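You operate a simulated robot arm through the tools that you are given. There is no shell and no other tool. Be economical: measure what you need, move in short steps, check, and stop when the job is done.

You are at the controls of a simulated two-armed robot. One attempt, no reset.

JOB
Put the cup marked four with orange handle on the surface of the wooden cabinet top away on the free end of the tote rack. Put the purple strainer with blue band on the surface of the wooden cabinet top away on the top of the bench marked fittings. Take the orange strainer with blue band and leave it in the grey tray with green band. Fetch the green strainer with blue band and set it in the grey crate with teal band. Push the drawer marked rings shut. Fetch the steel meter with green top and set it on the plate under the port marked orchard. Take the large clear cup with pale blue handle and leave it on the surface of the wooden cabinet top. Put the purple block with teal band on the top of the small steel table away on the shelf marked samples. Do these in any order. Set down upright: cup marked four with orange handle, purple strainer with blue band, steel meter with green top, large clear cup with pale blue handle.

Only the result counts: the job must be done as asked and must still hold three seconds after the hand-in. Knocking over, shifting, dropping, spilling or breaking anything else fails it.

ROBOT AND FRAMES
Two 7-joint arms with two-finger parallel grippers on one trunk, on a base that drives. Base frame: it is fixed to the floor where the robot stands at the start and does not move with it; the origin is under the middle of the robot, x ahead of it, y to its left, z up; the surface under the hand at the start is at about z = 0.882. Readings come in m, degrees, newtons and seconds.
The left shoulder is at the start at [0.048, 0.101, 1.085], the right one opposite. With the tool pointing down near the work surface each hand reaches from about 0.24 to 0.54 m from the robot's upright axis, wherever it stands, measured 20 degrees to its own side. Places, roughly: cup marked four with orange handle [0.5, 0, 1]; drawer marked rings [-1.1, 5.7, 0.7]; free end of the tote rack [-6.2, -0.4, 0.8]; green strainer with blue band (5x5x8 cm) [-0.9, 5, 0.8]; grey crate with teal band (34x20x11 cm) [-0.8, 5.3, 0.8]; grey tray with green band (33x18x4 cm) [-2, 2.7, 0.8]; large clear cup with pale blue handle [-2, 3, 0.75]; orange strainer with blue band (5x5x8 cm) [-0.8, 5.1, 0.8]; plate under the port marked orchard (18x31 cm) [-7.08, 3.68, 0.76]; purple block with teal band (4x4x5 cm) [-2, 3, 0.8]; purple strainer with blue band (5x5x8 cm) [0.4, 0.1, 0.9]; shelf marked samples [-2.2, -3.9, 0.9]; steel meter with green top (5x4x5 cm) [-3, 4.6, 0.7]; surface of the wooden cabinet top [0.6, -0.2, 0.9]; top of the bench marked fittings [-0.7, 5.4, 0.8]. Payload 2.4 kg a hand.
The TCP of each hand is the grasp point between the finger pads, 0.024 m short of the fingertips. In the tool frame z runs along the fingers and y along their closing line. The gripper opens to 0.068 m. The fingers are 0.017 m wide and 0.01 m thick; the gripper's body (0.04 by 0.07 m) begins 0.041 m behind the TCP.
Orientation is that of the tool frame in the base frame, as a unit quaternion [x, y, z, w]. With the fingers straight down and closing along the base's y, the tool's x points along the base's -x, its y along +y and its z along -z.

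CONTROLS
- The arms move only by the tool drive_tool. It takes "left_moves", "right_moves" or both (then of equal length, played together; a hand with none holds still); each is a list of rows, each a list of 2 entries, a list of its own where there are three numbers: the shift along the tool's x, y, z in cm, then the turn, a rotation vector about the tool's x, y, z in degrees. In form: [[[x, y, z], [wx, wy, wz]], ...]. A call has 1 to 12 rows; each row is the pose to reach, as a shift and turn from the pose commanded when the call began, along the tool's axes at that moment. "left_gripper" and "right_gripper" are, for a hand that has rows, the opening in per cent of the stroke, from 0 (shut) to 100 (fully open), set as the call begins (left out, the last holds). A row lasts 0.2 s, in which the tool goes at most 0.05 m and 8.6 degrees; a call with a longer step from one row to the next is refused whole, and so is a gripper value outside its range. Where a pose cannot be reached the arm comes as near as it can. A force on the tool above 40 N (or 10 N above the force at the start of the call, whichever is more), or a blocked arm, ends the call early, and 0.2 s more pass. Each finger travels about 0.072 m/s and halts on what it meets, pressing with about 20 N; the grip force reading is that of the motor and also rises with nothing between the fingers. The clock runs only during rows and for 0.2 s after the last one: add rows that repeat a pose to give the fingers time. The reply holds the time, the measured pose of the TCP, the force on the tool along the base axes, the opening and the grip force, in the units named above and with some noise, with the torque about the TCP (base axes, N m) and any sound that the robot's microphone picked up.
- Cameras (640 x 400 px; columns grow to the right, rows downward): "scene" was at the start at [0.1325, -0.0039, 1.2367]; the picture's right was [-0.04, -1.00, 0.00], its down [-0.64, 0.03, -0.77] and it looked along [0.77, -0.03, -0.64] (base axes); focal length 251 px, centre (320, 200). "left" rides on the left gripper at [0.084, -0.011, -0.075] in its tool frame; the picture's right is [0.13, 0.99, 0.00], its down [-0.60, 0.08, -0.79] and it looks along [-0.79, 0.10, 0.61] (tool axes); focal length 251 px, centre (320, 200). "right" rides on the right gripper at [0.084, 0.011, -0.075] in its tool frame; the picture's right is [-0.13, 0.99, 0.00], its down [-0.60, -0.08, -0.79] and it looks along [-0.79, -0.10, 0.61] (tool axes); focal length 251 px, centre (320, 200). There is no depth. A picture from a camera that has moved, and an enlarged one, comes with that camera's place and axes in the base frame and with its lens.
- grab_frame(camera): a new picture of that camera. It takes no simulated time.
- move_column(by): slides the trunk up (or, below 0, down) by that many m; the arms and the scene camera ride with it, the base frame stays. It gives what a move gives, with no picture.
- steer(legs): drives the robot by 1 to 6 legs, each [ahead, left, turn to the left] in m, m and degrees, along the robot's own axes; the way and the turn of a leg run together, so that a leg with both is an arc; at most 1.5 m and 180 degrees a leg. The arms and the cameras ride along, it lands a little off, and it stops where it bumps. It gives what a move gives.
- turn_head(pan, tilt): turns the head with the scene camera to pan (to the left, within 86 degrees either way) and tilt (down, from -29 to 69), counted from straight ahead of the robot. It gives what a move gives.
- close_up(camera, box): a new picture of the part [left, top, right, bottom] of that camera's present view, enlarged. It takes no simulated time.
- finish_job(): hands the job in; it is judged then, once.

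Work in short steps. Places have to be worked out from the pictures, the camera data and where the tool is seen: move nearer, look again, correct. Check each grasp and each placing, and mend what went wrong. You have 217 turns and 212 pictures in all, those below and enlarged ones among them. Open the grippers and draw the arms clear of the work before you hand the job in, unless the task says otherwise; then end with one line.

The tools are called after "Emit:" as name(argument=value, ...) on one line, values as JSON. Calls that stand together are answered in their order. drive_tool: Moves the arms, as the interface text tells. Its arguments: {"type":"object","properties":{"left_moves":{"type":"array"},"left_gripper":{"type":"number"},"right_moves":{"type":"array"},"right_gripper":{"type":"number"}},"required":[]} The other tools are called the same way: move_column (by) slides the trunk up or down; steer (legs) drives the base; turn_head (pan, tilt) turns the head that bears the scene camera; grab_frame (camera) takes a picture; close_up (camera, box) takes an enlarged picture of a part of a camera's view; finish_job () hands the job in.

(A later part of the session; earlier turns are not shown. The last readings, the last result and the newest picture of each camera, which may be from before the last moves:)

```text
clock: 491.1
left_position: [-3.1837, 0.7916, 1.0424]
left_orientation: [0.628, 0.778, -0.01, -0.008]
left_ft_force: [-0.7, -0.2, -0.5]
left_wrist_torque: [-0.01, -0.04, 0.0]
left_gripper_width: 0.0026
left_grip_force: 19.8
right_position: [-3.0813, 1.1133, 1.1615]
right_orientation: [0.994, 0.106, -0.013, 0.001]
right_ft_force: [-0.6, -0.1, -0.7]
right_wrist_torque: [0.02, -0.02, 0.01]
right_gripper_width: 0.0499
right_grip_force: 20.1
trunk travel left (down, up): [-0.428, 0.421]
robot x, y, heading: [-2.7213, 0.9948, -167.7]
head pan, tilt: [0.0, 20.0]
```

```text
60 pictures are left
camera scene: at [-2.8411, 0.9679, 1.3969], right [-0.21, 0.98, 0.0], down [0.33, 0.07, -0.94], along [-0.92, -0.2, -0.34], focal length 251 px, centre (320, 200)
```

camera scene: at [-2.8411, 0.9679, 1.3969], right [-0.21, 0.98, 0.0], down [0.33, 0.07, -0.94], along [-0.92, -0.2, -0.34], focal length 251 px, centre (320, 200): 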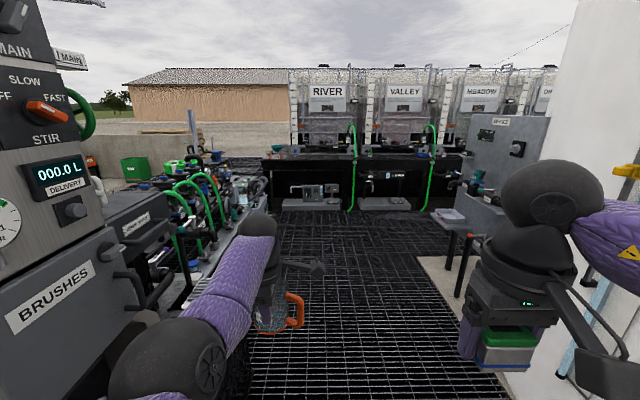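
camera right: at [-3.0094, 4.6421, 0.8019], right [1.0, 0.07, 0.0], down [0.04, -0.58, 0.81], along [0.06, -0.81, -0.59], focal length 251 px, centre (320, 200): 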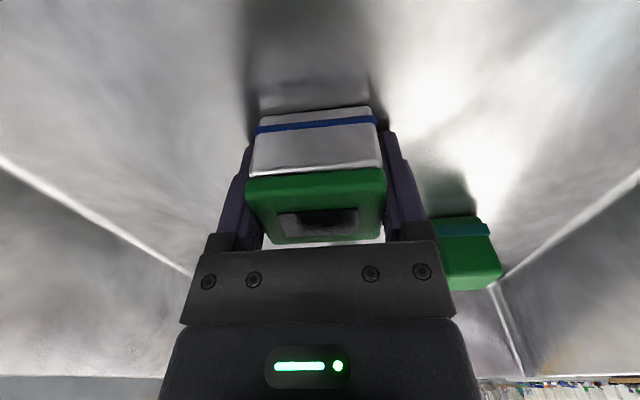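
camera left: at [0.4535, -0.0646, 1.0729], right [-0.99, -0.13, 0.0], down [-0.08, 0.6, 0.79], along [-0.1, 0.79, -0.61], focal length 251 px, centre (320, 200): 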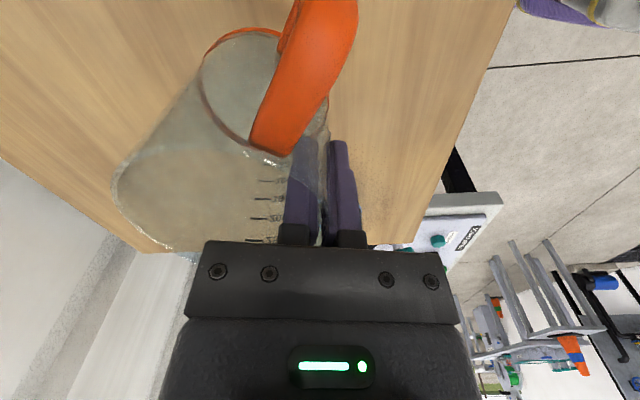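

The aisle is open up to the tote rack; its free end is left of RIVER. I'll drive on.

Emit:
steer(legs=[[1.5, 0, 0], [0.7, 0, 0]])

Emit:
turn_head(pan=20, tilt=25)

Emit:
grab_frame(camera="scene")

Emit:
turn_head(pan=-50, tilt=20)

Emit:
grab_frame(camera="scene")

```text
clock: 502.1
left_position: [-5.3637, 0.3512, 1.0405]
left_orientation: [0.635, 0.772, -0.01, -0.007]
left_ft_force: [-0.5, -0.1, -1.1]
left_wrist_torque: [0.03, -0.02, 0.0]
left_gripper_width: 0.0022
left_grip_force: 19.9
right_position: [-5.2566, 0.6721, 1.1612]
right_orientation: [0.995, 0.096, -0.013, 0.001]
right_ft_force: [-0.4, 0.2, -0.6]
right_wrist_torque: [0.01, 0.04, -0.01]
right_gripper_width: 0.05
right_grip_force: 19.8
trunk travel left (down, up): [-0.428, 0.421]
robot x, y, heading: [-4.9006, 0.5465, -168.6]
head pan, tilt: [0.0, 20.0]
```

```text
clock: 502.9
left_position: [-5.3641, 0.3508, 1.0411]
left_orientation: [0.636, 0.772, -0.01, -0.007]
left_ft_force: [-0.2, -0.6, -1.1]
left_wrist_torque: [-0.01, -0.01, 0.01]
left_gripper_width: 0.0024
left_grip_force: 20.5
right_position: [-5.2562, 0.6713, 1.1613]
right_orientation: [0.995, 0.096, -0.013, 0.001]
right_ft_force: [0.8, 0.4, -2.3]
right_wrist_torque: [-0.03, 0.01, 0.01]
right_gripper_width: 0.0499
right_grip_force: 20.0
trunk travel left (down, up): [-0.428, 0.421]
robot x, y, heading: [-4.8957, 0.5428, -168.8]
head pan, tilt: [20.0, 25.0]
```

```text
59 pictures are left
camera scene: at [-5.0075, 0.4921, 1.3889], right [-0.52, 0.86, 0.0], down [0.36, 0.22, -0.91], along [-0.78, -0.47, -0.42], focal length 251 px, centre (320, 200)
```

scene: 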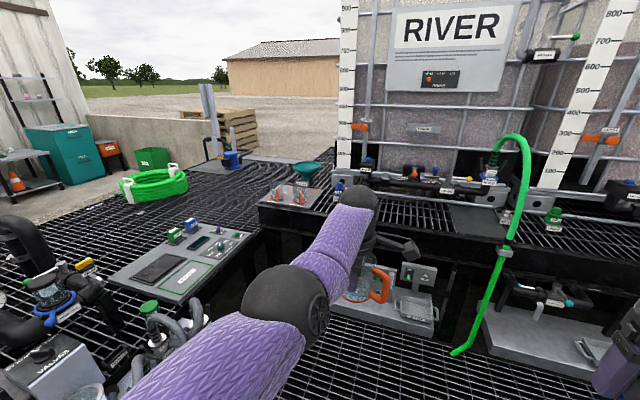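

```text
clock: 504.3
left_position: [-5.3655, 0.3515, 1.041]
left_orientation: [0.635, 0.773, -0.01, -0.007]
left_ft_force: [0.2, -0.2, -0.8]
left_wrist_torque: [-0.02, -0.04, -0.01]
left_gripper_width: 0.0025
left_grip_force: 20.1
right_position: [-5.2563, 0.673, 1.1609]
right_orientation: [0.995, 0.096, -0.013, 0.002]
right_ft_force: [-0.1, -0.2, -1.3]
right_wrist_torque: [0.01, 0.05, 0.03]
right_gripper_width: 0.0501
right_grip_force: 20.0
trunk travel left (down, up): [-0.428, 0.421]
robot x, y, heading: [-4.8993, 0.5435, -168.6]
head pan, tilt: [-50.0, 20.0]
```

```text
58 pictures are left
camera scene: at [-5.0011, 0.598, 1.3969], right [0.63, 0.78, 0.0], down [0.27, -0.21, -0.94], along [-0.73, 0.59, -0.34], focal length 251 px, centre (320, 200)
```

scene: 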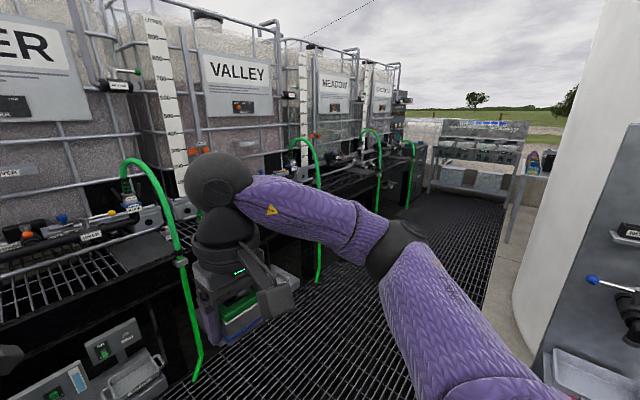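

I'll zoom on the free end of the rack.

Emit:
turn_head(pan=30, tilt=30)

Emit:
close_up(camera="scene", box=[240, 90, 480, 240])

```text
clock: 505.9
left_position: [-5.3643, 0.3521, 1.0417]
left_orientation: [0.635, 0.772, -0.011, -0.007]
left_ft_force: [-0.1, -0.3, -0.3]
left_wrist_torque: [-0.01, 0.01, 0.02]
left_gripper_width: 0.0025
left_grip_force: 19.1
right_position: [-5.2572, 0.6706, 1.1602]
right_orientation: [0.995, 0.096, -0.013, 0.001]
right_ft_force: [0.6, -0.5, -1.5]
right_wrist_torque: [0.05, -0.03, 0.03]
right_gripper_width: 0.0497
right_grip_force: 19.7
trunk travel left (down, up): [-0.428, 0.421]
robot x, y, heading: [-4.903, 0.5469, -169.1]
head pan, tilt: [30.0, 30.0]
```

```text
2.67 times, centred on (360, 165) of scene
camera zoom: at [-4.9967, 0.4802, 1.3809], right [-0.66, 0.75, 0.0], down [0.38, 0.33, -0.87], along [-0.65, -0.57, -0.5], focal length 669 px, centre (213, 293)
```

zoom: 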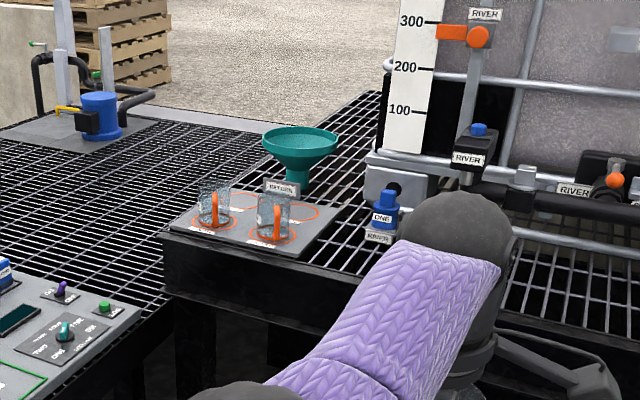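

The free end has a tile with four rings: two taken by cups, two free behind them. I'll tuck the right hand in, move closer, and look again.

Emit:
drive_tool(right_moves=[[[4, -2, -3], [0, 0, 0]], [[8, -4, -6], [0, 0, 0]], [[10, -4, -9], [0, 0, 0]]])

Emit:
steer(legs=[[0.5, 0.35, 3.5]])

Emit:
turn_head(pan=15, tilt=40)

Emit:
grab_frame(camera="scene")

```text
refused: row 1 steps farther than a row can; nothing moved
```

```text
clock: 509.3
left_position: [-5.76, -0.133, 1.041]
left_orientation: [0.61, 0.792, -0.01, -0.007]
left_ft_force: [0.3, 0.8, -0.4]
left_wrist_torque: [0.0, 0.0, 0.02]
left_gripper_width: 0.0024
left_grip_force: 19.8
right_position: [-5.6738, 0.1929, 1.1607]
right_orientation: [0.992, 0.128, -0.013, 0.001]
right_ft_force: [1.2, 0.2, -1.4]
right_wrist_torque: [-0.02, -0.02, 0.02]
right_gripper_width: 0.0496
right_grip_force: 20.3
trunk travel left (down, up): [-0.428, 0.421]
robot x, y, heading: [-5.3074, 0.0898, -165.3]
head pan, tilt: [30.0, 30.0]
```

```text
clock: 510.1
left_position: [-5.7595, -0.1333, 1.0417]
left_orientation: [0.61, 0.793, -0.01, -0.007]
left_ft_force: [0.2, -0.3, -0.4]
left_wrist_torque: [0.03, -0.01, 0.03]
left_gripper_width: 0.0025
left_grip_force: 20.1
right_position: [-5.6727, 0.1922, 1.1602]
right_orientation: [0.992, 0.128, -0.013, 0.002]
right_ft_force: [-0.5, 0.1, -0.1]
right_wrist_torque: [0.01, 0.01, 0.0]
right_gripper_width: 0.0496
right_grip_force: 19.6
trunk travel left (down, up): [-0.428, 0.421]
robot x, y, heading: [-5.3099, 0.0895, -165.2]
head pan, tilt: [15.0, 40.0]
```

```text
56 pictures are left
camera scene: at [-5.4106, 0.0403, 1.3656], right [-0.5, 0.87, 0.0], down [0.56, 0.32, -0.77], along [-0.66, -0.38, -0.64], focal length 251 px, centre (320, 200)
```

scene: 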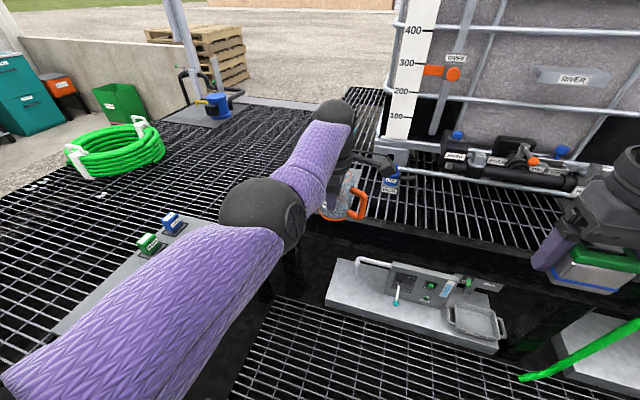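

The left arm hides the tile in this view, so I'll use the left hand's camera.

Emit:
grab_frame(camera="left")

Emit:
turn_head(pan=45, tilt=35)

Emit:
grab_frame(camera="scene")

```text
55 pictures are left
camera left: at [-5.7913, -0.0549, 1.1166], right [0.93, 0.38, -0.02], down [0.25, -0.56, 0.79], along [0.29, -0.74, -0.61], focal length 251 px, centre (320, 200)
```

left: 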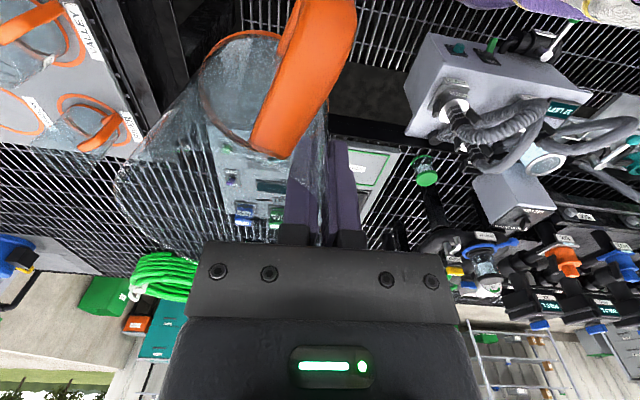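

```text
clock: 511.0
left_position: [-5.7599, -0.1332, 1.042]
left_orientation: [0.61, 0.792, -0.01, -0.007]
left_ft_force: [0.1, 0.1, -0.6]
left_wrist_torque: [-0.02, -0.03, -0.01]
left_gripper_width: 0.0024
left_grip_force: 19.9
right_position: [-5.6718, 0.195, 1.1604]
right_orientation: [0.992, 0.128, -0.012, 0.002]
right_ft_force: [-0.3, -0.2, -1.3]
right_wrist_torque: [0.0, -0.02, 0.04]
right_gripper_width: 0.0502
right_grip_force: 20.2
trunk travel left (down, up): [-0.428, 0.421]
robot x, y, heading: [-5.3096, 0.0936, -165.1]
head pan, tilt: [45.0, 35.0]
```

```text
54 pictures are left
camera scene: at [-5.3812, 0.0065, 1.3731], right [-0.86, 0.5, 0.0], down [0.29, 0.5, -0.82], along [-0.41, -0.71, -0.57], focal length 251 px, centre (320, 200)
```

scene: 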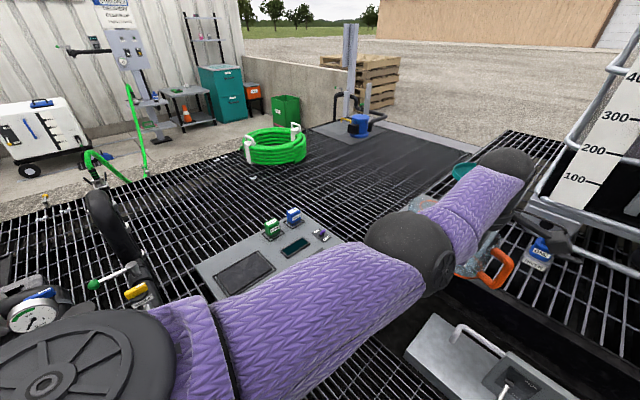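

Rings located: the back-right ring is about (-6.165, -0.275), front cups at (-6.03, -0.26) and (-6.015, -0.41). I'll tuck the right hand up and back, then drive most of the way with FOUR high.

Emit:
drive_tool(right_moves=[[[3, -1, -2], [0, 0, 0]], [[6, -2, -4], [0, 0, 0]], [[8, -2, -6], [0, 0, 0]]])

Emit:
steer(legs=[[0.3, 0.033, 0]])

Emit:
grab_frame(camera="left")

Emit:
turn_head(pan=10, tilt=50)

Emit:
grab_frame(camera="scene")

```text
clock: 511.8
left_position: [-5.7598, -0.1318, 1.0411]
left_orientation: [0.61, 0.792, -0.01, -0.007]
left_ft_force: [-0.1, -0.5, -1.1]
left_wrist_torque: [-0.01, -0.03, 0.0]
left_gripper_width: 0.0026
left_grip_force: 19.9
right_position: [-5.5982, 0.2347, 1.2193]
right_orientation: [0.992, 0.128, -0.013, 0.001]
right_ft_force: [0.8, -0.6, -1.6]
right_wrist_torque: [-0.01, 0.02, 0.0]
right_gripper_width: 0.0497
right_grip_force: 20.3
trunk travel left (down, up): [-0.428, 0.421]
robot x, y, heading: [-5.3042, 0.0951, -165.3]
head pan, tilt: [45.0, 35.0]
```

```text
clock: 513.9
left_position: [-6.0429, -0.245, 1.0415]
left_orientation: [0.609, 0.793, -0.01, -0.006]
left_ft_force: [-0.1, -0.2, -0.4]
left_wrist_torque: [0.02, -0.03, 0.01]
left_gripper_width: 0.0026
left_grip_force: 19.6
right_position: [-5.8834, 0.1229, 1.2186]
right_orientation: [0.992, 0.128, -0.013, 0.002]
right_ft_force: [0.4, 0.1, -1.9]
right_wrist_torque: [-0.03, -0.04, 0.01]
right_gripper_width: 0.0498
right_grip_force: 20.0
trunk travel left (down, up): [-0.428, 0.421]
robot x, y, heading: [-5.5898, -0.0193, -165.1]
head pan, tilt: [45.0, 35.0]
```

```text
53 pictures are left
camera left: at [-6.0742, -0.1653, 1.1163], right [0.92, 0.38, -0.02], down [0.25, -0.56, 0.79], along [0.29, -0.74, -0.61], focal length 251 px, centre (320, 200)
```

left: 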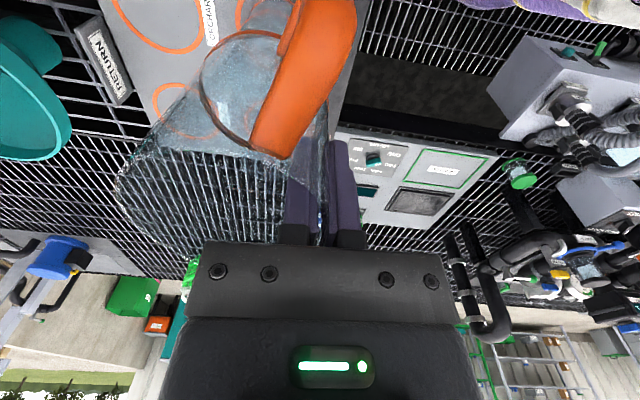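

```text
clock: 514.9
left_position: [-6.0427, -0.2436, 1.0417]
left_orientation: [0.61, 0.792, -0.01, -0.007]
left_ft_force: [-0.4, -0.6, -1.4]
left_wrist_torque: [0.03, -0.03, -0.01]
left_gripper_width: 0.0023
left_grip_force: 20.6
right_position: [-5.8819, 0.1238, 1.2185]
right_orientation: [0.992, 0.129, -0.013, 0.001]
right_ft_force: [-0.8, 0.2, -1.3]
right_wrist_torque: [0.0, -0.03, 0.01]
right_gripper_width: 0.05
right_grip_force: 20.0
trunk travel left (down, up): [-0.428, 0.421]
robot x, y, heading: [-5.593, -0.0165, -164.8]
head pan, tilt: [10.0, 50.0]
```

```text
52 pictures are left
camera scene: at [-5.6893, -0.0593, 1.3514], right [-0.42, 0.91, 0.0], down [0.69, 0.32, -0.64], along [-0.58, -0.27, -0.77], focal length 251 px, centre (320, 200)
```

scene: 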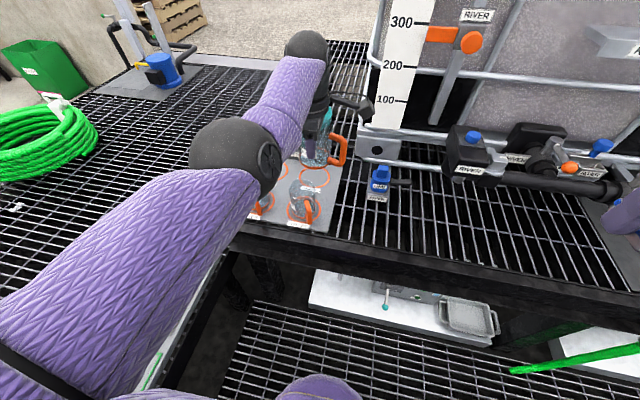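

Ring refined: back-right (-6.195, -0.308), with a funnel just behind it. I'll aim the cup's centre at (-6.175, -0.297): final 10 cm forward, then lower with the trunk.

Emit:
steer(legs=[[0.104, 0.017, 0]])

Emit:
move_column(by=-0.1)

Emit:
grab_frame(camera="left")

Emit:
close_up(camera="scene", box=[220, 60, 440, 260])

```text
clock: 516.0
left_position: [-6.1397, -0.2857, 1.0413]
left_orientation: [0.609, 0.793, -0.009, -0.006]
left_ft_force: [-1.0, -0.5, -1.4]
left_wrist_torque: [-0.01, -0.02, -0.01]
left_gripper_width: 0.0027
left_grip_force: 20.0
right_position: [-5.9784, 0.0799, 1.2186]
right_orientation: [0.992, 0.129, -0.013, 0.002]
right_ft_force: [-0.2, -0.4, -0.6]
right_wrist_torque: [0.0, -0.02, -0.03]
right_gripper_width: 0.05
right_grip_force: 20.2
trunk travel left (down, up): [-0.428, 0.421]
robot x, y, heading: [-5.6846, -0.063, -165.2]
head pan, tilt: [10.0, 50.0]
```

```text
clock: 517.4
left_position: [-6.1377, -0.2853, 0.9411]
left_orientation: [0.609, 0.793, -0.011, -0.007]
left_ft_force: [0.7, 0.9, -0.3]
left_wrist_torque: [-0.03, 0.0, 0.0]
left_gripper_width: 0.0023
left_grip_force: 19.9
right_position: [-5.9779, 0.0816, 1.1194]
right_orientation: [0.992, 0.128, -0.014, 0.002]
right_ft_force: [-0.1, 0.7, -1.4]
right_wrist_torque: [-0.01, 0.02, 0.01]
right_gripper_width: 0.0498
right_grip_force: 19.5
trunk travel left (down, up): [-0.328, 0.521]
robot x, y, heading: [-5.6861, -0.0632, -165.3]
head pan, tilt: [10.0, 50.0]
```

```text
51 pictures are left
camera left: at [-6.1693, -0.2079, 1.0168], right [0.92, 0.38, -0.02], down [0.25, -0.56, 0.79], along [0.29, -0.74, -0.61], focal length 251 px, centre (320, 200)
```

left: 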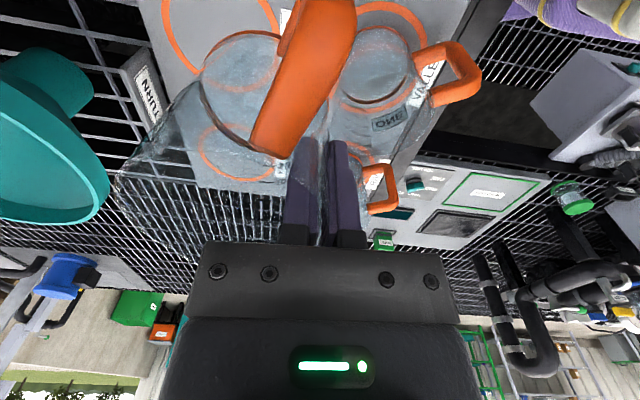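

```text
2.00 times, centred on (330, 160) of scene
camera zoom: at [-5.7997, -0.1062, 1.2506], right [-0.42, 0.91, 0.0], down [0.69, 0.32, -0.64], along [-0.58, -0.27, -0.77], focal length 502 px, centre (300, 280)
```

zoom: 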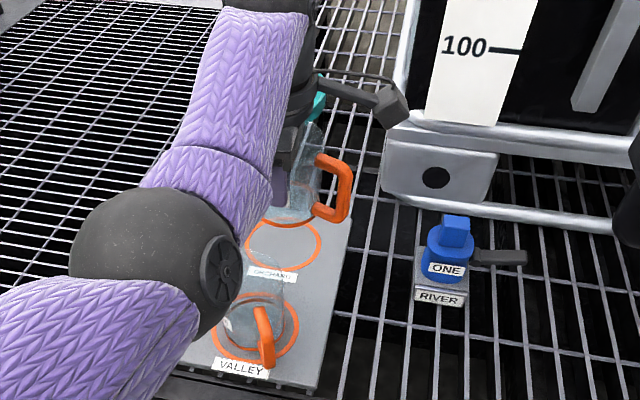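

The left elbow would come down on the front cups if I lower further with the trunk. I'll test lowering with the arm instead (trunk up 5 cm, hand down 5 cm) and see whether the elbow stays higher.

Emit:
move_column(by=0.05)

Emit:
drive_tool(left_moves=[[[0, 0, 1], [0, 0, 0]], [[0, 0, 2], [0, 0, 0]], [[0, 0, 3], [0, 0, 0]], [[0, 0, 4], [0, 0, 0]], [[0, 0, 5], [0, 0, 0]]])

Emit:
grab_frame(camera="scene")

```text
clock: 518.3
left_position: [-6.1385, -0.2851, 0.9916]
left_orientation: [0.61, 0.793, -0.009, -0.006]
left_ft_force: [0.0, -0.2, -0.4]
left_wrist_torque: [0.01, -0.02, 0.0]
left_gripper_width: 0.0025
left_grip_force: 19.9
right_position: [-5.9775, 0.0804, 1.167]
right_orientation: [0.992, 0.129, -0.013, 0.002]
right_ft_force: [-0.7, 0.1, -1.0]
right_wrist_torque: [0.01, -0.01, 0.01]
right_gripper_width: 0.05
right_grip_force: 19.9
trunk travel left (down, up): [-0.378, 0.471]
robot x, y, heading: [-5.6842, -0.0617, -165.2]
head pan, tilt: [10.0, 50.0]
```

```text
clock: 519.5
left_position: [-6.1393, -0.2875, 0.9411]
left_orientation: [0.61, 0.793, -0.01, -0.007]
left_ft_force: [0.0, -0.1, 0.1]
left_wrist_torque: [-0.02, 0.02, 0.01]
left_gripper_width: 0.0023
left_grip_force: 20.1
right_position: [-5.9785, 0.0806, 1.1683]
right_orientation: [0.992, 0.129, -0.013, 0.001]
right_ft_force: [0.0, 0.8, -1.7]
right_wrist_torque: [-0.03, -0.01, 0.01]
right_gripper_width: 0.0497
right_grip_force: 20.1
trunk travel left (down, up): [-0.378, 0.471]
robot x, y, heading: [-5.6834, -0.06, -164.8]
head pan, tilt: [10.0, 50.0]
```

```text
49 pictures are left
camera scene: at [-5.7918, -0.104, 1.301], right [-0.42, 0.91, 0.0], down [0.7, 0.32, -0.64], along [-0.58, -0.27, -0.77], focal length 251 px, centre (320, 200)
```

scene: 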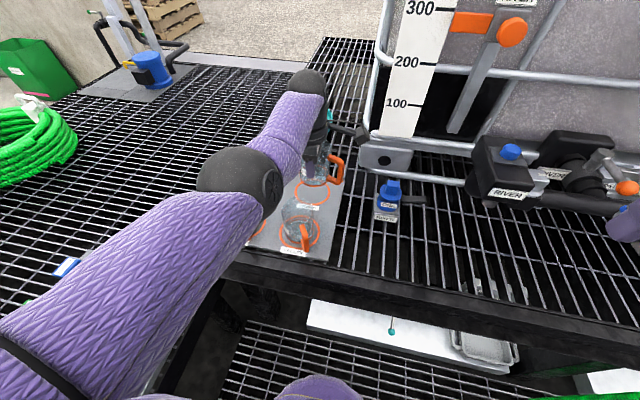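

The arm follows precisely and the elbow is now about 6 cm higher. I'll lower FOUR by arm, slowly.

Emit:
drive_tool(left_moves=[[[0, 0, 1.5], [0, 0, 0]], [[0, 0, 3], [0, 0, 0]], [[0, 0, 4.5], [0, 0, 0]], [[0, 0, 6], [0, 0, 0]], [[0, 0, 7], [0, 0, 0]]])

Emit:
close_up(camera="scene", box=[200, 60, 420, 280])

Emit:
grab_frame(camera="left")

```text
clock: 520.7
left_position: [-6.1281, -0.2847, 0.8828]
left_orientation: [0.61, 0.793, -0.01, -0.007]
left_ft_force: [0.3, -0.1, -1.4]
left_wrist_torque: [0.03, -0.02, -0.02]
left_gripper_width: 0.0026
left_grip_force: 19.6
left hand out of reach, approached as far as the arm can: row 2, 3, 4, 5
right_position: [-5.9778, 0.0801, 1.1679]
right_orientation: [0.992, 0.129, -0.013, 0.001]
right_ft_force: [0.0, -0.5, -2.3]
right_wrist_torque: [0.0, -0.03, -0.03]
right_gripper_width: 0.0498
right_grip_force: 20.3
trunk travel left (down, up): [-0.378, 0.471]
robot x, y, heading: [-5.6893, -0.0591, -165.3]
head pan, tilt: [10.0, 50.0]
```

```text
1.82 times, centred on (310, 170) of scene
camera zoom: at [-5.7918, -0.104, 1.301], right [-0.42, 0.91, 0.0], down [0.7, 0.32, -0.64], along [-0.58, -0.27, -0.77], focal length 456 px, centre (338, 254)
```

zoom: 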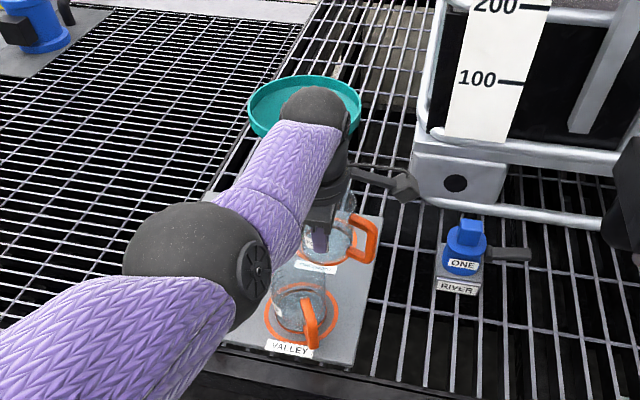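

```text
47 pictures are left
camera left: at [-6.1602, -0.2068, 0.958], right [0.92, 0.38, -0.02], down [0.25, -0.56, 0.79], along [0.29, -0.74, -0.61], focal length 251 px, centre (320, 200)
```

left: 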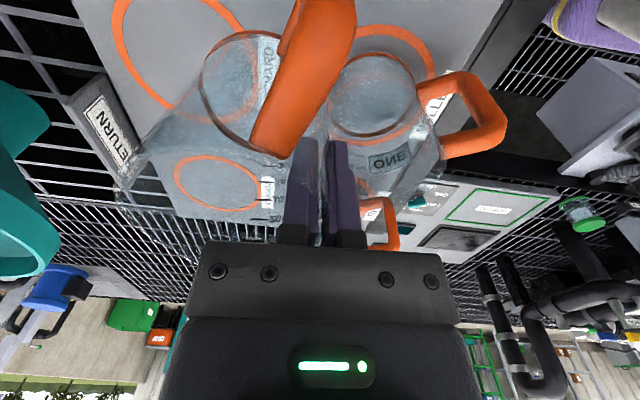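

Down to 3 cm above the tile. I'll nudge 1.2 cm forward, then do the last bit with the trunk; the elbow stays about 3 cm above the cups.

Emit:
steer(legs=[[0.012, 0, 0]])

Emit:
move_column(by=-0.02)

Emit:
close_up(camera="scene", box=[200, 60, 420, 280])

```text
clock: 521.5
left_position: [-6.1418, -0.2873, 0.8825]
left_orientation: [0.609, 0.793, -0.01, -0.006]
left_ft_force: [-0.6, -0.2, -1.7]
left_wrist_torque: [0.0, -0.01, 0.01]
left_gripper_width: 0.0024
left_grip_force: 20.3
right_position: [-5.9887, 0.0777, 1.1676]
right_orientation: [0.992, 0.128, -0.013, 0.002]
right_ft_force: [-0.1, -0.4, -1.4]
right_wrist_torque: [0.0, 0.0, -0.01]
right_gripper_width: 0.05
right_grip_force: 19.9
trunk travel left (down, up): [-0.378, 0.471]
robot x, y, heading: [-5.6992, -0.0656, -165.1]
head pan, tilt: [10.0, 50.0]
```

```text
clock: 522.1
left_position: [-6.1407, -0.287, 0.8627]
left_orientation: [0.609, 0.793, -0.011, -0.007]
left_ft_force: [-0.9, -0.5, 0.3]
left_wrist_torque: [0.05, 0.01, 0.03]
left_gripper_width: 0.0026
left_grip_force: 19.6
right_position: [-5.9899, 0.0778, 1.1482]
right_orientation: [0.992, 0.129, -0.014, 0.002]
right_ft_force: [-0.1, -0.6, -1.9]
right_wrist_torque: [0.01, -0.02, 0.01]
right_gripper_width: 0.0499
right_grip_force: 19.5
trunk travel left (down, up): [-0.358, 0.491]
robot x, y, heading: [-5.6984, -0.0622, -165.1]
head pan, tilt: [10.0, 50.0]
```

```text
1.82 times, centred on (310, 170) of scene
camera zoom: at [-5.8065, -0.1079, 1.2808], right [-0.42, 0.91, 0.0], down [0.69, 0.32, -0.64], along [-0.58, -0.27, -0.77], focal length 456 px, centre (338, 254)
```

zoom: 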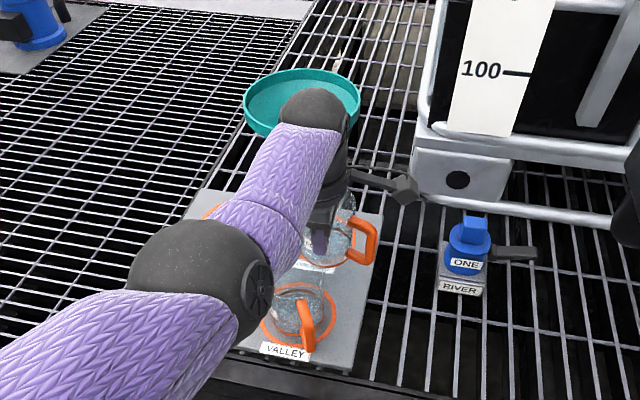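

Now millimetre steps with the trunk until contact.

Emit:
move_column(by=-0.006)

Emit:
move_column(by=-0.006)

Emit:
grab_frame(camera="left")

```text
clock: 522.7
left_position: [-6.1395, -0.2883, 0.8571]
left_orientation: [0.61, 0.793, -0.01, -0.006]
left_ft_force: [0.9, 0.0, -0.5]
left_wrist_torque: [0.01, -0.04, 0.01]
left_gripper_width: 0.0023
left_grip_force: 20.7
right_position: [-5.9899, 0.0769, 1.1423]
right_orientation: [0.992, 0.129, -0.014, 0.002]
right_ft_force: [0.2, -0.4, -0.6]
right_wrist_torque: [-0.01, 0.0, 0.02]
right_gripper_width: 0.0498
right_grip_force: 19.6
trunk travel left (down, up): [-0.352, 0.497]
robot x, y, heading: [-5.698, -0.0656, -165.1]
head pan, tilt: [10.0, 50.0]
```

```text
clock: 523.2
left_position: [-6.1407, -0.2879, 0.8507]
left_orientation: [0.609, 0.793, -0.01, -0.006]
left_ft_force: [-0.5, 0.5, -1.0]
left_wrist_torque: [-0.01, -0.05, 0.01]
left_gripper_width: 0.0025
left_grip_force: 19.6
right_position: [-5.9884, 0.0782, 1.1358]
right_orientation: [0.992, 0.129, -0.013, 0.001]
right_ft_force: [-0.2, 0.3, -1.1]
right_wrist_torque: [0.0, 0.0, 0.0]
right_gripper_width: 0.0497
right_grip_force: 20.0
trunk travel left (down, up): [-0.346, 0.503]
robot x, y, heading: [-5.697, -0.07, -165.2]
head pan, tilt: [10.0, 50.0]
```

```text
45 pictures are left
camera left: at [-6.1719, -0.2098, 0.9261], right [0.92, 0.38, -0.02], down [0.25, -0.56, 0.79], along [0.29, -0.74, -0.61], focal length 251 px, centre (320, 200)
```

left: 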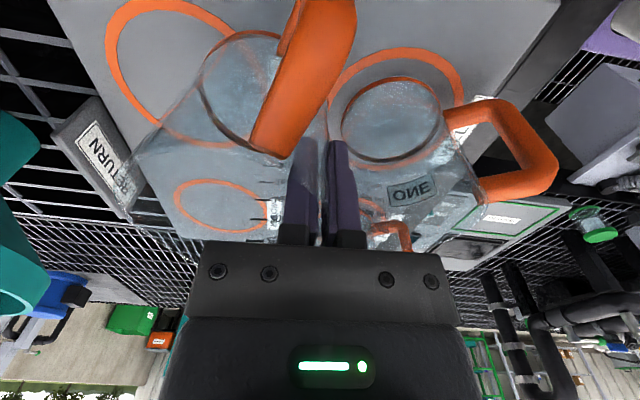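

No contact yet, and the elbow still has over 4 cm to the cup edge. Continuing down.

Emit:
move_column(by=-0.008)

Emit:
move_column(by=-0.006)

Emit:
move_column(by=-0.006)

Emit:
close_up(camera="scene", box=[200, 100, 420, 300])

```text
clock: 523.8
left_position: [-6.1404, -0.2871, 0.844]
left_orientation: [0.609, 0.793, -0.009, -0.007]
left_ft_force: [-0.3, 0.1, 0.1]
left_wrist_torque: [0.0, 0.0, 0.01]
left_gripper_width: 0.0022
left_grip_force: 20.0
right_position: [-5.9904, 0.0771, 1.1288]
right_orientation: [0.991, 0.13, -0.014, 0.002]
right_ft_force: [-0.6, -0.1, -0.6]
right_wrist_torque: [-0.01, -0.02, -0.02]
right_gripper_width: 0.0499
right_grip_force: 20.1
trunk travel left (down, up): [-0.338, 0.511]
robot x, y, heading: [-5.698, -0.0671, -164.7]
head pan, tilt: [10.0, 50.0]
```

```text
clock: 524.3
left_position: [-6.141, -0.288, 0.8375]
left_orientation: [0.61, 0.792, -0.01, -0.007]
left_ft_force: [0.0, -0.2, -1.0]
left_wrist_torque: [0.0, 0.01, -0.02]
left_gripper_width: 0.0024
left_grip_force: 20.4
right_position: [-5.989, 0.0775, 1.1232]
right_orientation: [0.992, 0.128, -0.014, 0.002]
right_ft_force: [0.1, 0.4, -1.3]
right_wrist_torque: [0.02, 0.01, 0.01]
right_gripper_width: 0.0501
right_grip_force: 20.0
trunk travel left (down, up): [-0.332, 0.517]
robot x, y, heading: [-5.6984, -0.0662, -165.3]
head pan, tilt: [10.0, 50.0]
```

```text
clock: 524.9
left_position: [-6.1394, -0.2881, 0.8305]
left_orientation: [0.61, 0.793, -0.011, -0.007]
left_ft_force: [-0.1, -0.2, -1.1]
left_wrist_torque: [0.01, -0.02, -0.01]
left_gripper_width: 0.0022
left_grip_force: 19.9
right_position: [-5.9898, 0.077, 1.1162]
right_orientation: [0.992, 0.129, -0.013, 0.001]
right_ft_force: [-1.1, -0.1, -1.0]
right_wrist_torque: [0.0, 0.0, 0.01]
right_gripper_width: 0.0498
right_grip_force: 19.7
trunk travel left (down, up): [-0.326, 0.523]
robot x, y, heading: [-5.7008, -0.0627, -164.8]
head pan, tilt: [10.0, 50.0]
```

```text
2.00 times, centred on (310, 200) of scene
camera zoom: at [-5.812, -0.1094, 1.2485], right [-0.42, 0.91, 0.0], down [0.69, 0.32, -0.64], along [-0.58, -0.27, -0.77], focal length 502 px, centre (340, 200)
```

zoom: 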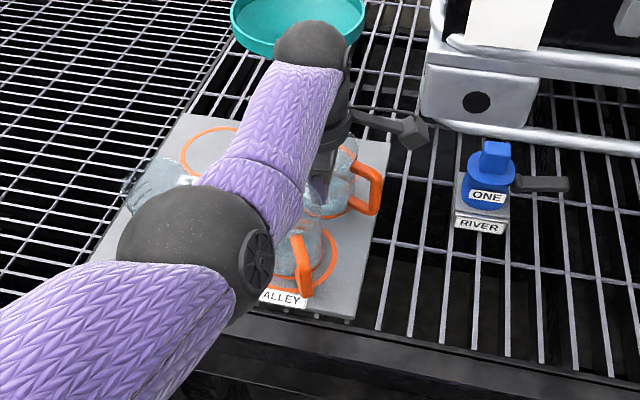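

Still free; the tile must be near z 0.76. Two more small steps.

Emit:
move_column(by=-0.006)

Emit:
move_column(by=-0.005)

Emit:
grab_frame(camera="left")

```text
clock: 525.4
left_position: [-6.1409, -0.2884, 0.8248]
left_orientation: [0.609, 0.793, -0.01, -0.008]
left_ft_force: [0.1, 0.6, 0.1]
left_wrist_torque: [0.04, -0.03, 0.01]
left_gripper_width: 0.0025
left_grip_force: 20.4
right_position: [-5.9892, 0.0771, 1.1103]
right_orientation: [0.992, 0.129, -0.013, 0.002]
right_ft_force: [-0.2, 0.5, -1.1]
right_wrist_torque: [0.01, 0.01, 0.0]
right_gripper_width: 0.0499
right_grip_force: 20.0
trunk travel left (down, up): [-0.32, 0.529]
robot x, y, heading: [-5.6977, -0.0633, -165.2]
head pan, tilt: [10.0, 50.0]
```

```text
clock: 526.0
left_position: [-6.1405, -0.2871, 0.8196]
left_orientation: [0.61, 0.793, -0.01, -0.006]
left_ft_force: [0.5, -2.1, 13.6]
left_wrist_torque: [0.11, 0.12, 0.01]
left_gripper_width: 0.0024
left_grip_force: 19.9
right_position: [-5.9887, 0.0776, 1.1056]
right_orientation: [0.992, 0.129, -0.014, 0.002]
right_ft_force: [0.6, -0.6, -1.3]
right_wrist_torque: [0.02, -0.01, -0.01]
right_gripper_width: 0.0497
right_grip_force: 20.3
trunk travel left (down, up): [-0.315, 0.534]
robot x, y, heading: [-5.6984, -0.0641, -165.0]
head pan, tilt: [10.0, 50.0]
```

```text
43 pictures are left
camera left: at [-6.1715, -0.2099, 0.8962], right [0.92, 0.38, -0.03], down [0.25, -0.56, 0.79], along [0.29, -0.74, -0.61], focal length 251 px, centre (320, 200)
```

left: 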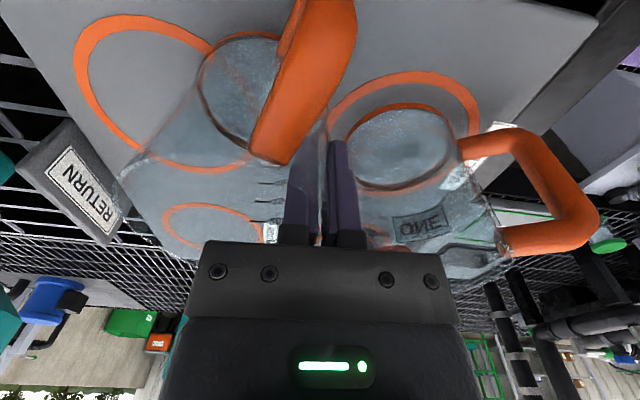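

FOUR touches down (13.6 N) on the tile. I'll open partly, then raise straight up.

Emit:
drive_tool(left_moves=[[[0, 0, 0], [0, 0, 0]], [[0, 0, 0], [0, 0, 0]], [[0, 0, 0], [0, 0, 0]]], left_gripper=45)

Emit:
move_column(by=0.1)

Emit:
grab_frame(camera="left")

Emit:
close_up(camera="scene", box=[200, 80, 420, 280])

```text
clock: 526.8
left_position: [-6.1415, -0.2877, 0.8202]
left_orientation: [0.609, 0.793, -0.01, -0.007]
left_ft_force: [-1.1, -0.1, 0.1]
left_wrist_torque: [0.05, 0.01, 0.0]
left_gripper_width: 0.0304
left_grip_force: 0.0
right_position: [-5.9887, 0.0772, 1.1055]
right_orientation: [0.992, 0.128, -0.013, 0.002]
right_ft_force: [0.8, -0.7, -1.6]
right_wrist_torque: [-0.01, 0.0, 0.0]
right_gripper_width: 0.0498
right_grip_force: 20.4
trunk travel left (down, up): [-0.315, 0.534]
robot x, y, heading: [-5.6995, -0.0632, -165.3]
head pan, tilt: [10.0, 50.0]
```

```text
clock: 528.1
left_position: [-6.1395, -0.2876, 0.921]
left_orientation: [0.61, 0.792, -0.01, -0.008]
left_ft_force: [0.4, 0.0, -0.1]
left_wrist_torque: [0.01, 0.04, -0.02]
left_gripper_width: 0.0307
left_grip_force: 0.2
right_position: [-5.9898, 0.0777, 1.2047]
right_orientation: [0.992, 0.128, -0.013, 0.002]
right_ft_force: [0.0, 0.5, -1.5]
right_wrist_torque: [0.02, -0.02, -0.01]
right_gripper_width: 0.0499
right_grip_force: 19.9
trunk travel left (down, up): [-0.415, 0.434]
robot x, y, heading: [-5.6984, -0.0635, -165.1]
head pan, tilt: [10.0, 50.0]
```

```text
42 pictures are left
camera left: at [-6.1706, -0.2097, 0.9962], right [0.92, 0.38, -0.03], down [0.25, -0.56, 0.79], along [0.29, -0.74, -0.61], focal length 251 px, centre (320, 200)
```

left: 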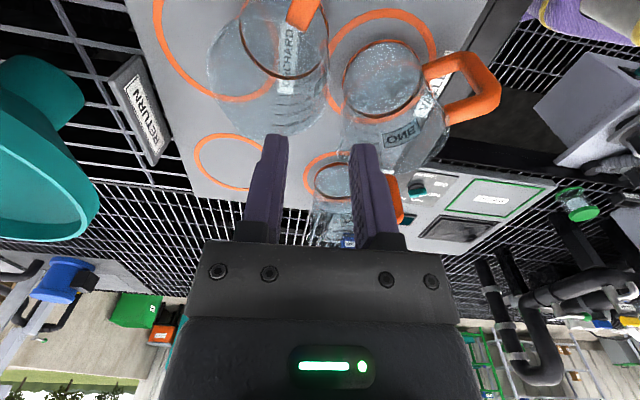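

```text
2.00 times, centred on (310, 180) of scene
camera zoom: at [-5.7987, -0.1057, 1.3382], right [-0.42, 0.91, 0.0], down [0.7, 0.32, -0.64], along [-0.58, -0.27, -0.77], focal length 502 px, centre (340, 240)
```

zoom: 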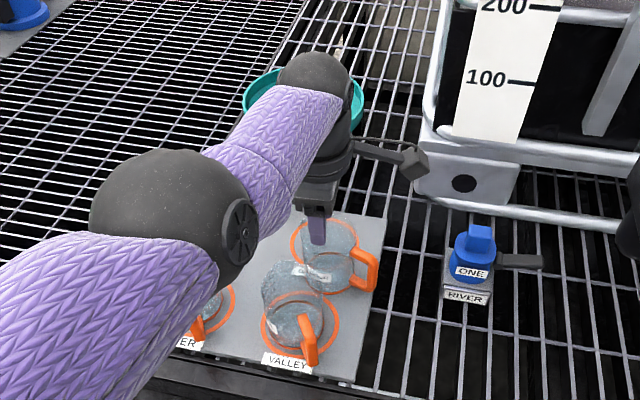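

FOUR stands upright on the tile at the free end. I'll raise, back off, and strafe north along the aisle toward ORCHARD.

Emit:
move_column(by=0.12)

Emit:
steer(legs=[[-0.38, 0, -2], [0, -1.5, 0]])

Emit:
turn_head(pan=-50, tilt=30)

Emit:
grab_frame(camera="scene")

```text
clock: 529.6
left_position: [-6.1388, -0.2862, 1.057]
left_orientation: [0.609, 0.792, -0.023, -0.018]
left_ft_force: [0.5, 0.4, -0.9]
left_wrist_torque: [0.01, 0.0, 0.03]
left_gripper_width: 0.0304
left_grip_force: 0.0
right_position: [-5.9909, 0.0785, 1.3251]
right_orientation: [0.992, 0.129, -0.012, 0.001]
right_ft_force: [0.3, -0.1, -0.4]
right_wrist_torque: [0.01, 0.03, 0.03]
right_gripper_width: 0.05
right_grip_force: 19.9
trunk travel left (down, up): [-0.535, 0.314]
robot x, y, heading: [-5.7021, -0.0676, -165.1]
head pan, tilt: [10.0, 50.0]
```

```text
clock: 539.0
left_position: [-6.1146, 1.2915, 1.0557]
left_orientation: [0.628, 0.778, -0.023, -0.018]
left_ft_force: [-0.6, 0.7, 0.5]
left_wrist_torque: [-0.02, 0.01, -0.01]
left_gripper_width: 0.0308
left_grip_force: 0.0
right_position: [-5.9476, 1.6487, 1.3252]
right_orientation: [0.994, 0.106, -0.013, 0.002]
right_ft_force: [0.8, -0.7, -0.1]
right_wrist_torque: [-0.02, 0.01, -0.01]
right_gripper_width: 0.0496
right_grip_force: 20.5
trunk travel left (down, up): [-0.535, 0.314]
robot x, y, heading: [-5.6656, 1.4927, -167.9]
head pan, tilt: [10.0, 50.0]
```

```text
clock: 540.3
left_position: [-6.1154, 1.2915, 1.0563]
left_orientation: [0.627, 0.778, -0.022, -0.017]
left_ft_force: [1.0, 0.3, -0.3]
left_wrist_torque: [0.0, 0.01, -0.01]
left_gripper_width: 0.0306
left_grip_force: 0.0
right_position: [-5.949, 1.6492, 1.3244]
right_orientation: [0.994, 0.105, -0.013, 0.001]
right_ft_force: [1.1, 0.1, -1.6]
right_wrist_torque: [0.0, 0.03, -0.01]
right_gripper_width: 0.0499
right_grip_force: 20.1
trunk travel left (down, up): [-0.535, 0.314]
robot x, y, heading: [-5.6646, 1.4969, -167.6]
head pan, tilt: [-50.0, 30.0]
```

```text
40 pictures are left
camera scene: at [-5.7544, 1.5436, 1.4883], right [0.61, 0.79, 0.0], down [0.4, -0.31, -0.87], along [-0.68, 0.53, -0.5], focal length 251 px, centre (320, 200)
```

scene: 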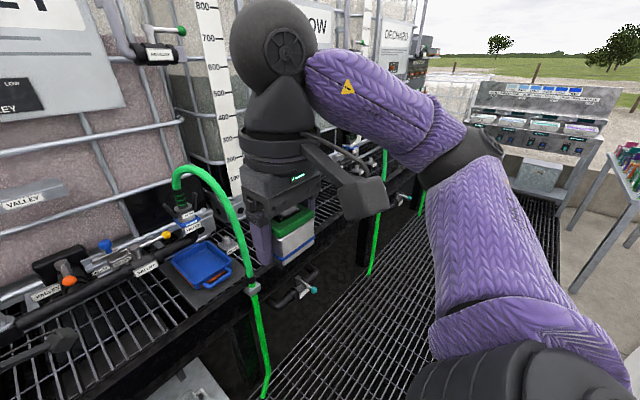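

VALLEY's plate is the dark pad by its hose, so ORCHARD's is two totes on. I'll strafe on.

Emit:
steer(legs=[[0, -1.0, 0], [0, -0.85, 0]])

Emit:
turn_head(pan=-10, tilt=40)

Emit:
grab_frame(camera="scene")

```text
clock: 549.6
left_position: [-6.5105, 3.096, 1.0561]
left_orientation: [0.629, 0.777, -0.022, -0.018]
left_ft_force: [-0.4, -0.2, -0.2]
left_wrist_torque: [0.01, 0.03, 0.02]
left_gripper_width: 0.0306
left_grip_force: 0.1
right_position: [-6.3436, 3.4542, 1.3251]
right_orientation: [0.995, 0.104, -0.013, 0.001]
right_ft_force: [-0.4, 0.9, -1.6]
right_wrist_torque: [0.02, -0.01, 0.01]
right_gripper_width: 0.0499
right_grip_force: 19.9
trunk travel left (down, up): [-0.535, 0.314]
robot x, y, heading: [-6.0593, 3.2978, -167.7]
head pan, tilt: [-50.0, 30.0]
```

```text
clock: 550.7
left_position: [-6.5106, 3.0962, 1.0557]
left_orientation: [0.629, 0.777, -0.022, -0.018]
left_ft_force: [-0.4, 0.3, -1.0]
left_wrist_torque: [-0.04, 0.0, 0.04]
left_gripper_width: 0.0307
left_grip_force: 0.1
right_position: [-6.3442, 3.4543, 1.3248]
right_orientation: [0.995, 0.104, -0.013, 0.001]
right_ft_force: [-0.1, -0.6, -0.9]
right_wrist_torque: [-0.01, 0.0, 0.0]
right_gripper_width: 0.0498
right_grip_force: 20.5
trunk travel left (down, up): [-0.535, 0.314]
robot x, y, heading: [-6.0574, 3.297, -167.7]
head pan, tilt: [-10.0, 40.0]
```

```text
39 pictures are left
camera scene: at [-6.1637, 3.2895, 1.473], right [-0.04, 1.0, 0.0], down [0.64, 0.02, -0.77], along [-0.77, -0.03, -0.64], focal length 251 px, centre (320, 200)
```

scene: 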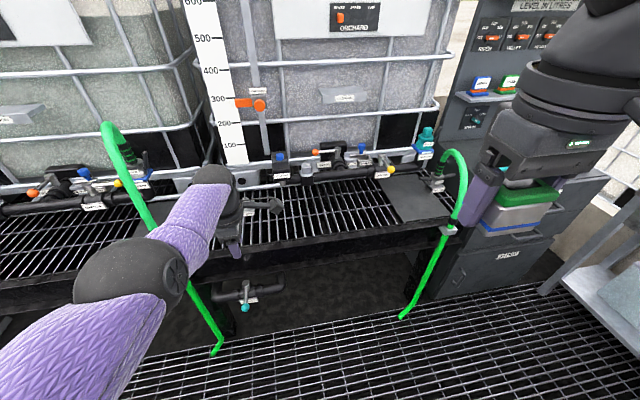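

ORCHARD's plate centre is about (-7.05, 3.68), with its hose along the right edge; I'll use the front-left part. First the left arm must be drawn up and back so it doesn't hit the valves when I lower the trunk.

Emit:
drive_tool(left_moves=[[[0, 0, -4], [0, 0, 0]], [[0, 1, -8], [0, 0, 0]], [[0, 2, -12], [0, 0, 0]], [[0, 4, -16], [0, 0, 0]], [[0, 6, -20], [0, 0, 0]], [[0, 8, -24], [0, 0, 0]], [[0, 10, -28], [0, 0, 0]]], left_gripper=20)

Emit:
turn_head(pan=20, tilt=40)

Emit:
grab_frame(camera="scene")

```text
clock: 552.3
left_position: [-6.4756, 3.0987, 1.3358]
left_orientation: [0.629, 0.777, -0.021, -0.017]
left_ft_force: [0.0, 0.4, 0.0]
left_wrist_torque: [-0.02, -0.02, 0.0]
left_gripper_width: 0.0137
left_grip_force: 0.1
left hand out of reach, approached as far as the arm can: row 4, 5, 6, 7
right_position: [-6.3445, 3.4535, 1.3245]
right_orientation: [0.994, 0.105, -0.013, 0.002]
right_ft_force: [-0.3, -0.7, -1.4]
right_wrist_torque: [0.01, -0.02, 0.0]
right_gripper_width: 0.0502
right_grip_force: 19.5
trunk travel left (down, up): [-0.535, 0.314]
robot x, y, heading: [-6.0649, 3.2985, -167.9]
head pan, tilt: [-10.0, 40.0]
```

```text
clock: 553.2
left_position: [-6.4746, 3.0984, 1.3352]
left_orientation: [0.629, 0.777, -0.022, -0.018]
left_ft_force: [-0.2, 0.3, 0.5]
left_wrist_torque: [0.0, 0.01, 0.01]
left_gripper_width: 0.0136
left_grip_force: 0.1
right_position: [-6.3429, 3.4528, 1.3256]
right_orientation: [0.994, 0.105, -0.013, 0.001]
right_ft_force: [-0.4, 0.1, -1.0]
right_wrist_torque: [-0.02, 0.03, 0.01]
right_gripper_width: 0.0499
right_grip_force: 20.1
trunk travel left (down, up): [-0.535, 0.314]
robot x, y, heading: [-6.0579, 3.2942, -168.0]
head pan, tilt: [20.0, 40.0]
```

```text
38 pictures are left
camera scene: at [-6.1508, 3.2474, 1.473], right [-0.53, 0.85, 0.0], down [0.55, 0.34, -0.77], along [-0.65, -0.41, -0.64], focal length 251 px, centre (320, 200)
```

scene: 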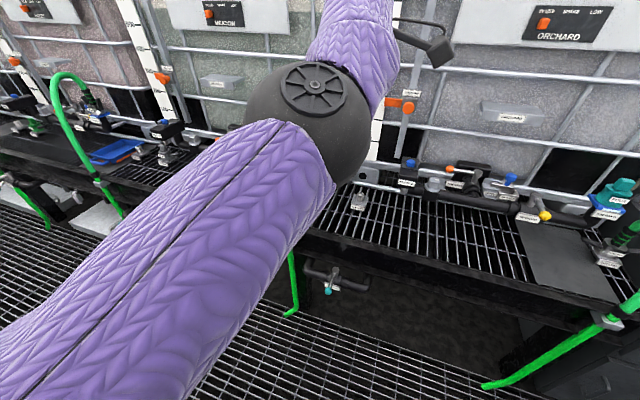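

Left hand is now high enough. I'll strafe and drive up to the rack in front of the plate.

Emit:
steer(legs=[[0, -0.314, 0], [0.4, 0, 0]])

Emit:
move_column(by=-0.25)

Emit:
turn_head(pan=-15, tilt=45)

Emit:
grab_frame(camera="scene")

Emit:
grab_frame(camera="right")

```text
clock: 557.5
left_position: [-6.9378, 3.3221, 1.3351]
left_orientation: [0.629, 0.777, -0.023, -0.018]
left_ft_force: [0.1, -0.4, -0.2]
left_wrist_torque: [0.05, -0.03, 0.0]
left_gripper_width: 0.0135
left_grip_force: 0.0
right_position: [-6.8041, 3.6791, 1.3246]
right_orientation: [0.995, 0.103, -0.013, 0.002]
right_ft_force: [-0.7, 0.6, -0.8]
right_wrist_torque: [-0.01, 0.02, 0.0]
right_gripper_width: 0.0499
right_grip_force: 20.1
trunk travel left (down, up): [-0.535, 0.314]
robot x, y, heading: [-6.5227, 3.52, -168.0]
head pan, tilt: [20.0, 40.0]
```

```text
clock: 560.0
left_position: [-6.9602, 3.3171, 1.0436]
left_orientation: [0.629, 0.777, 0.016, 0.013]
left_ft_force: [-0.3, -1.0, 0.2]
left_wrist_torque: [-0.03, 0.02, 0.02]
left_gripper_width: 0.0136
left_grip_force: 0.0
right_position: [-6.8044, 3.6789, 1.0747]
right_orientation: [0.995, 0.102, -0.013, 0.001]
right_ft_force: [-0.8, 0.6, -1.7]
right_wrist_torque: [0.03, -0.02, 0.0]
right_gripper_width: 0.05
right_grip_force: 19.7
trunk travel left (down, up): [-0.285, 0.564]
robot x, y, heading: [-6.5217, 3.5195, -168.3]
head pan, tilt: [20.0, 40.0]
```

```text
clock: 561.0
left_position: [-6.9596, 3.3176, 1.0439]
left_orientation: [0.629, 0.777, 0.016, 0.013]
left_ft_force: [-0.4, -0.1, -0.2]
left_wrist_torque: [0.01, 0.04, 0.01]
left_gripper_width: 0.0137
left_grip_force: 0.0
right_position: [-6.8035, 3.6795, 1.0749]
right_orientation: [0.995, 0.103, -0.014, 0.001]
right_ft_force: [-1.4, -0.1, -0.8]
right_wrist_torque: [0.01, 0.0, 0.03]
right_gripper_width: 0.0498
right_grip_force: 20.0
trunk travel left (down, up): [-0.285, 0.564]
robot x, y, heading: [-6.5177, 3.5183, -168.2]
head pan, tilt: [-15.0, 45.0]
```

```text
37 pictures are left
camera scene: at [-6.6544, 3.5137, 1.214], right [0.05, 1.0, 0.0], down [0.71, -0.04, -0.71], along [-0.71, 0.04, -0.71], focal length 251 px, centre (320, 200)
```

scene: 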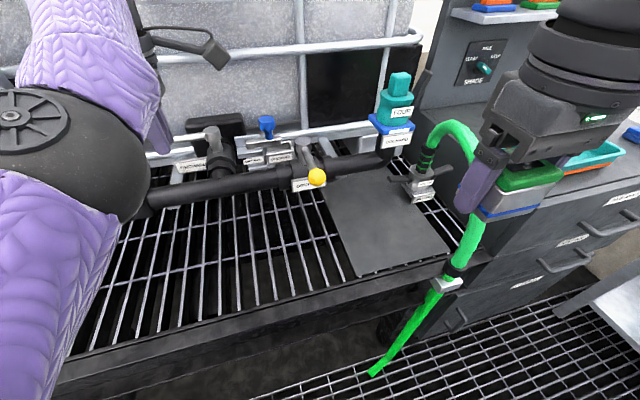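

```text
36 pictures are left
camera right: at [-6.7172, 3.6853, 1.1469], right [0.08, -1.0, 0.0], down [-0.59, -0.04, 0.81], along [-0.81, -0.06, -0.59], focal length 251 px, centre (320, 200)
```

right: 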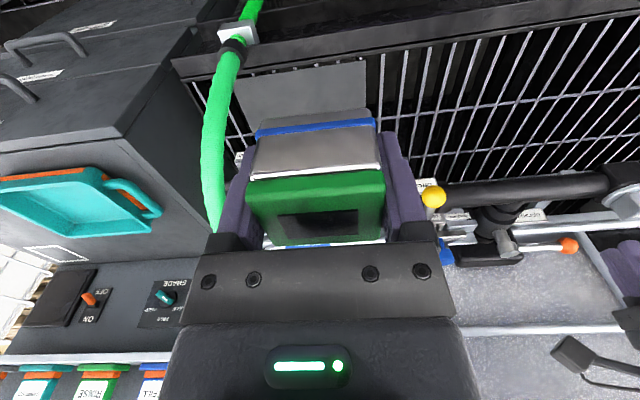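

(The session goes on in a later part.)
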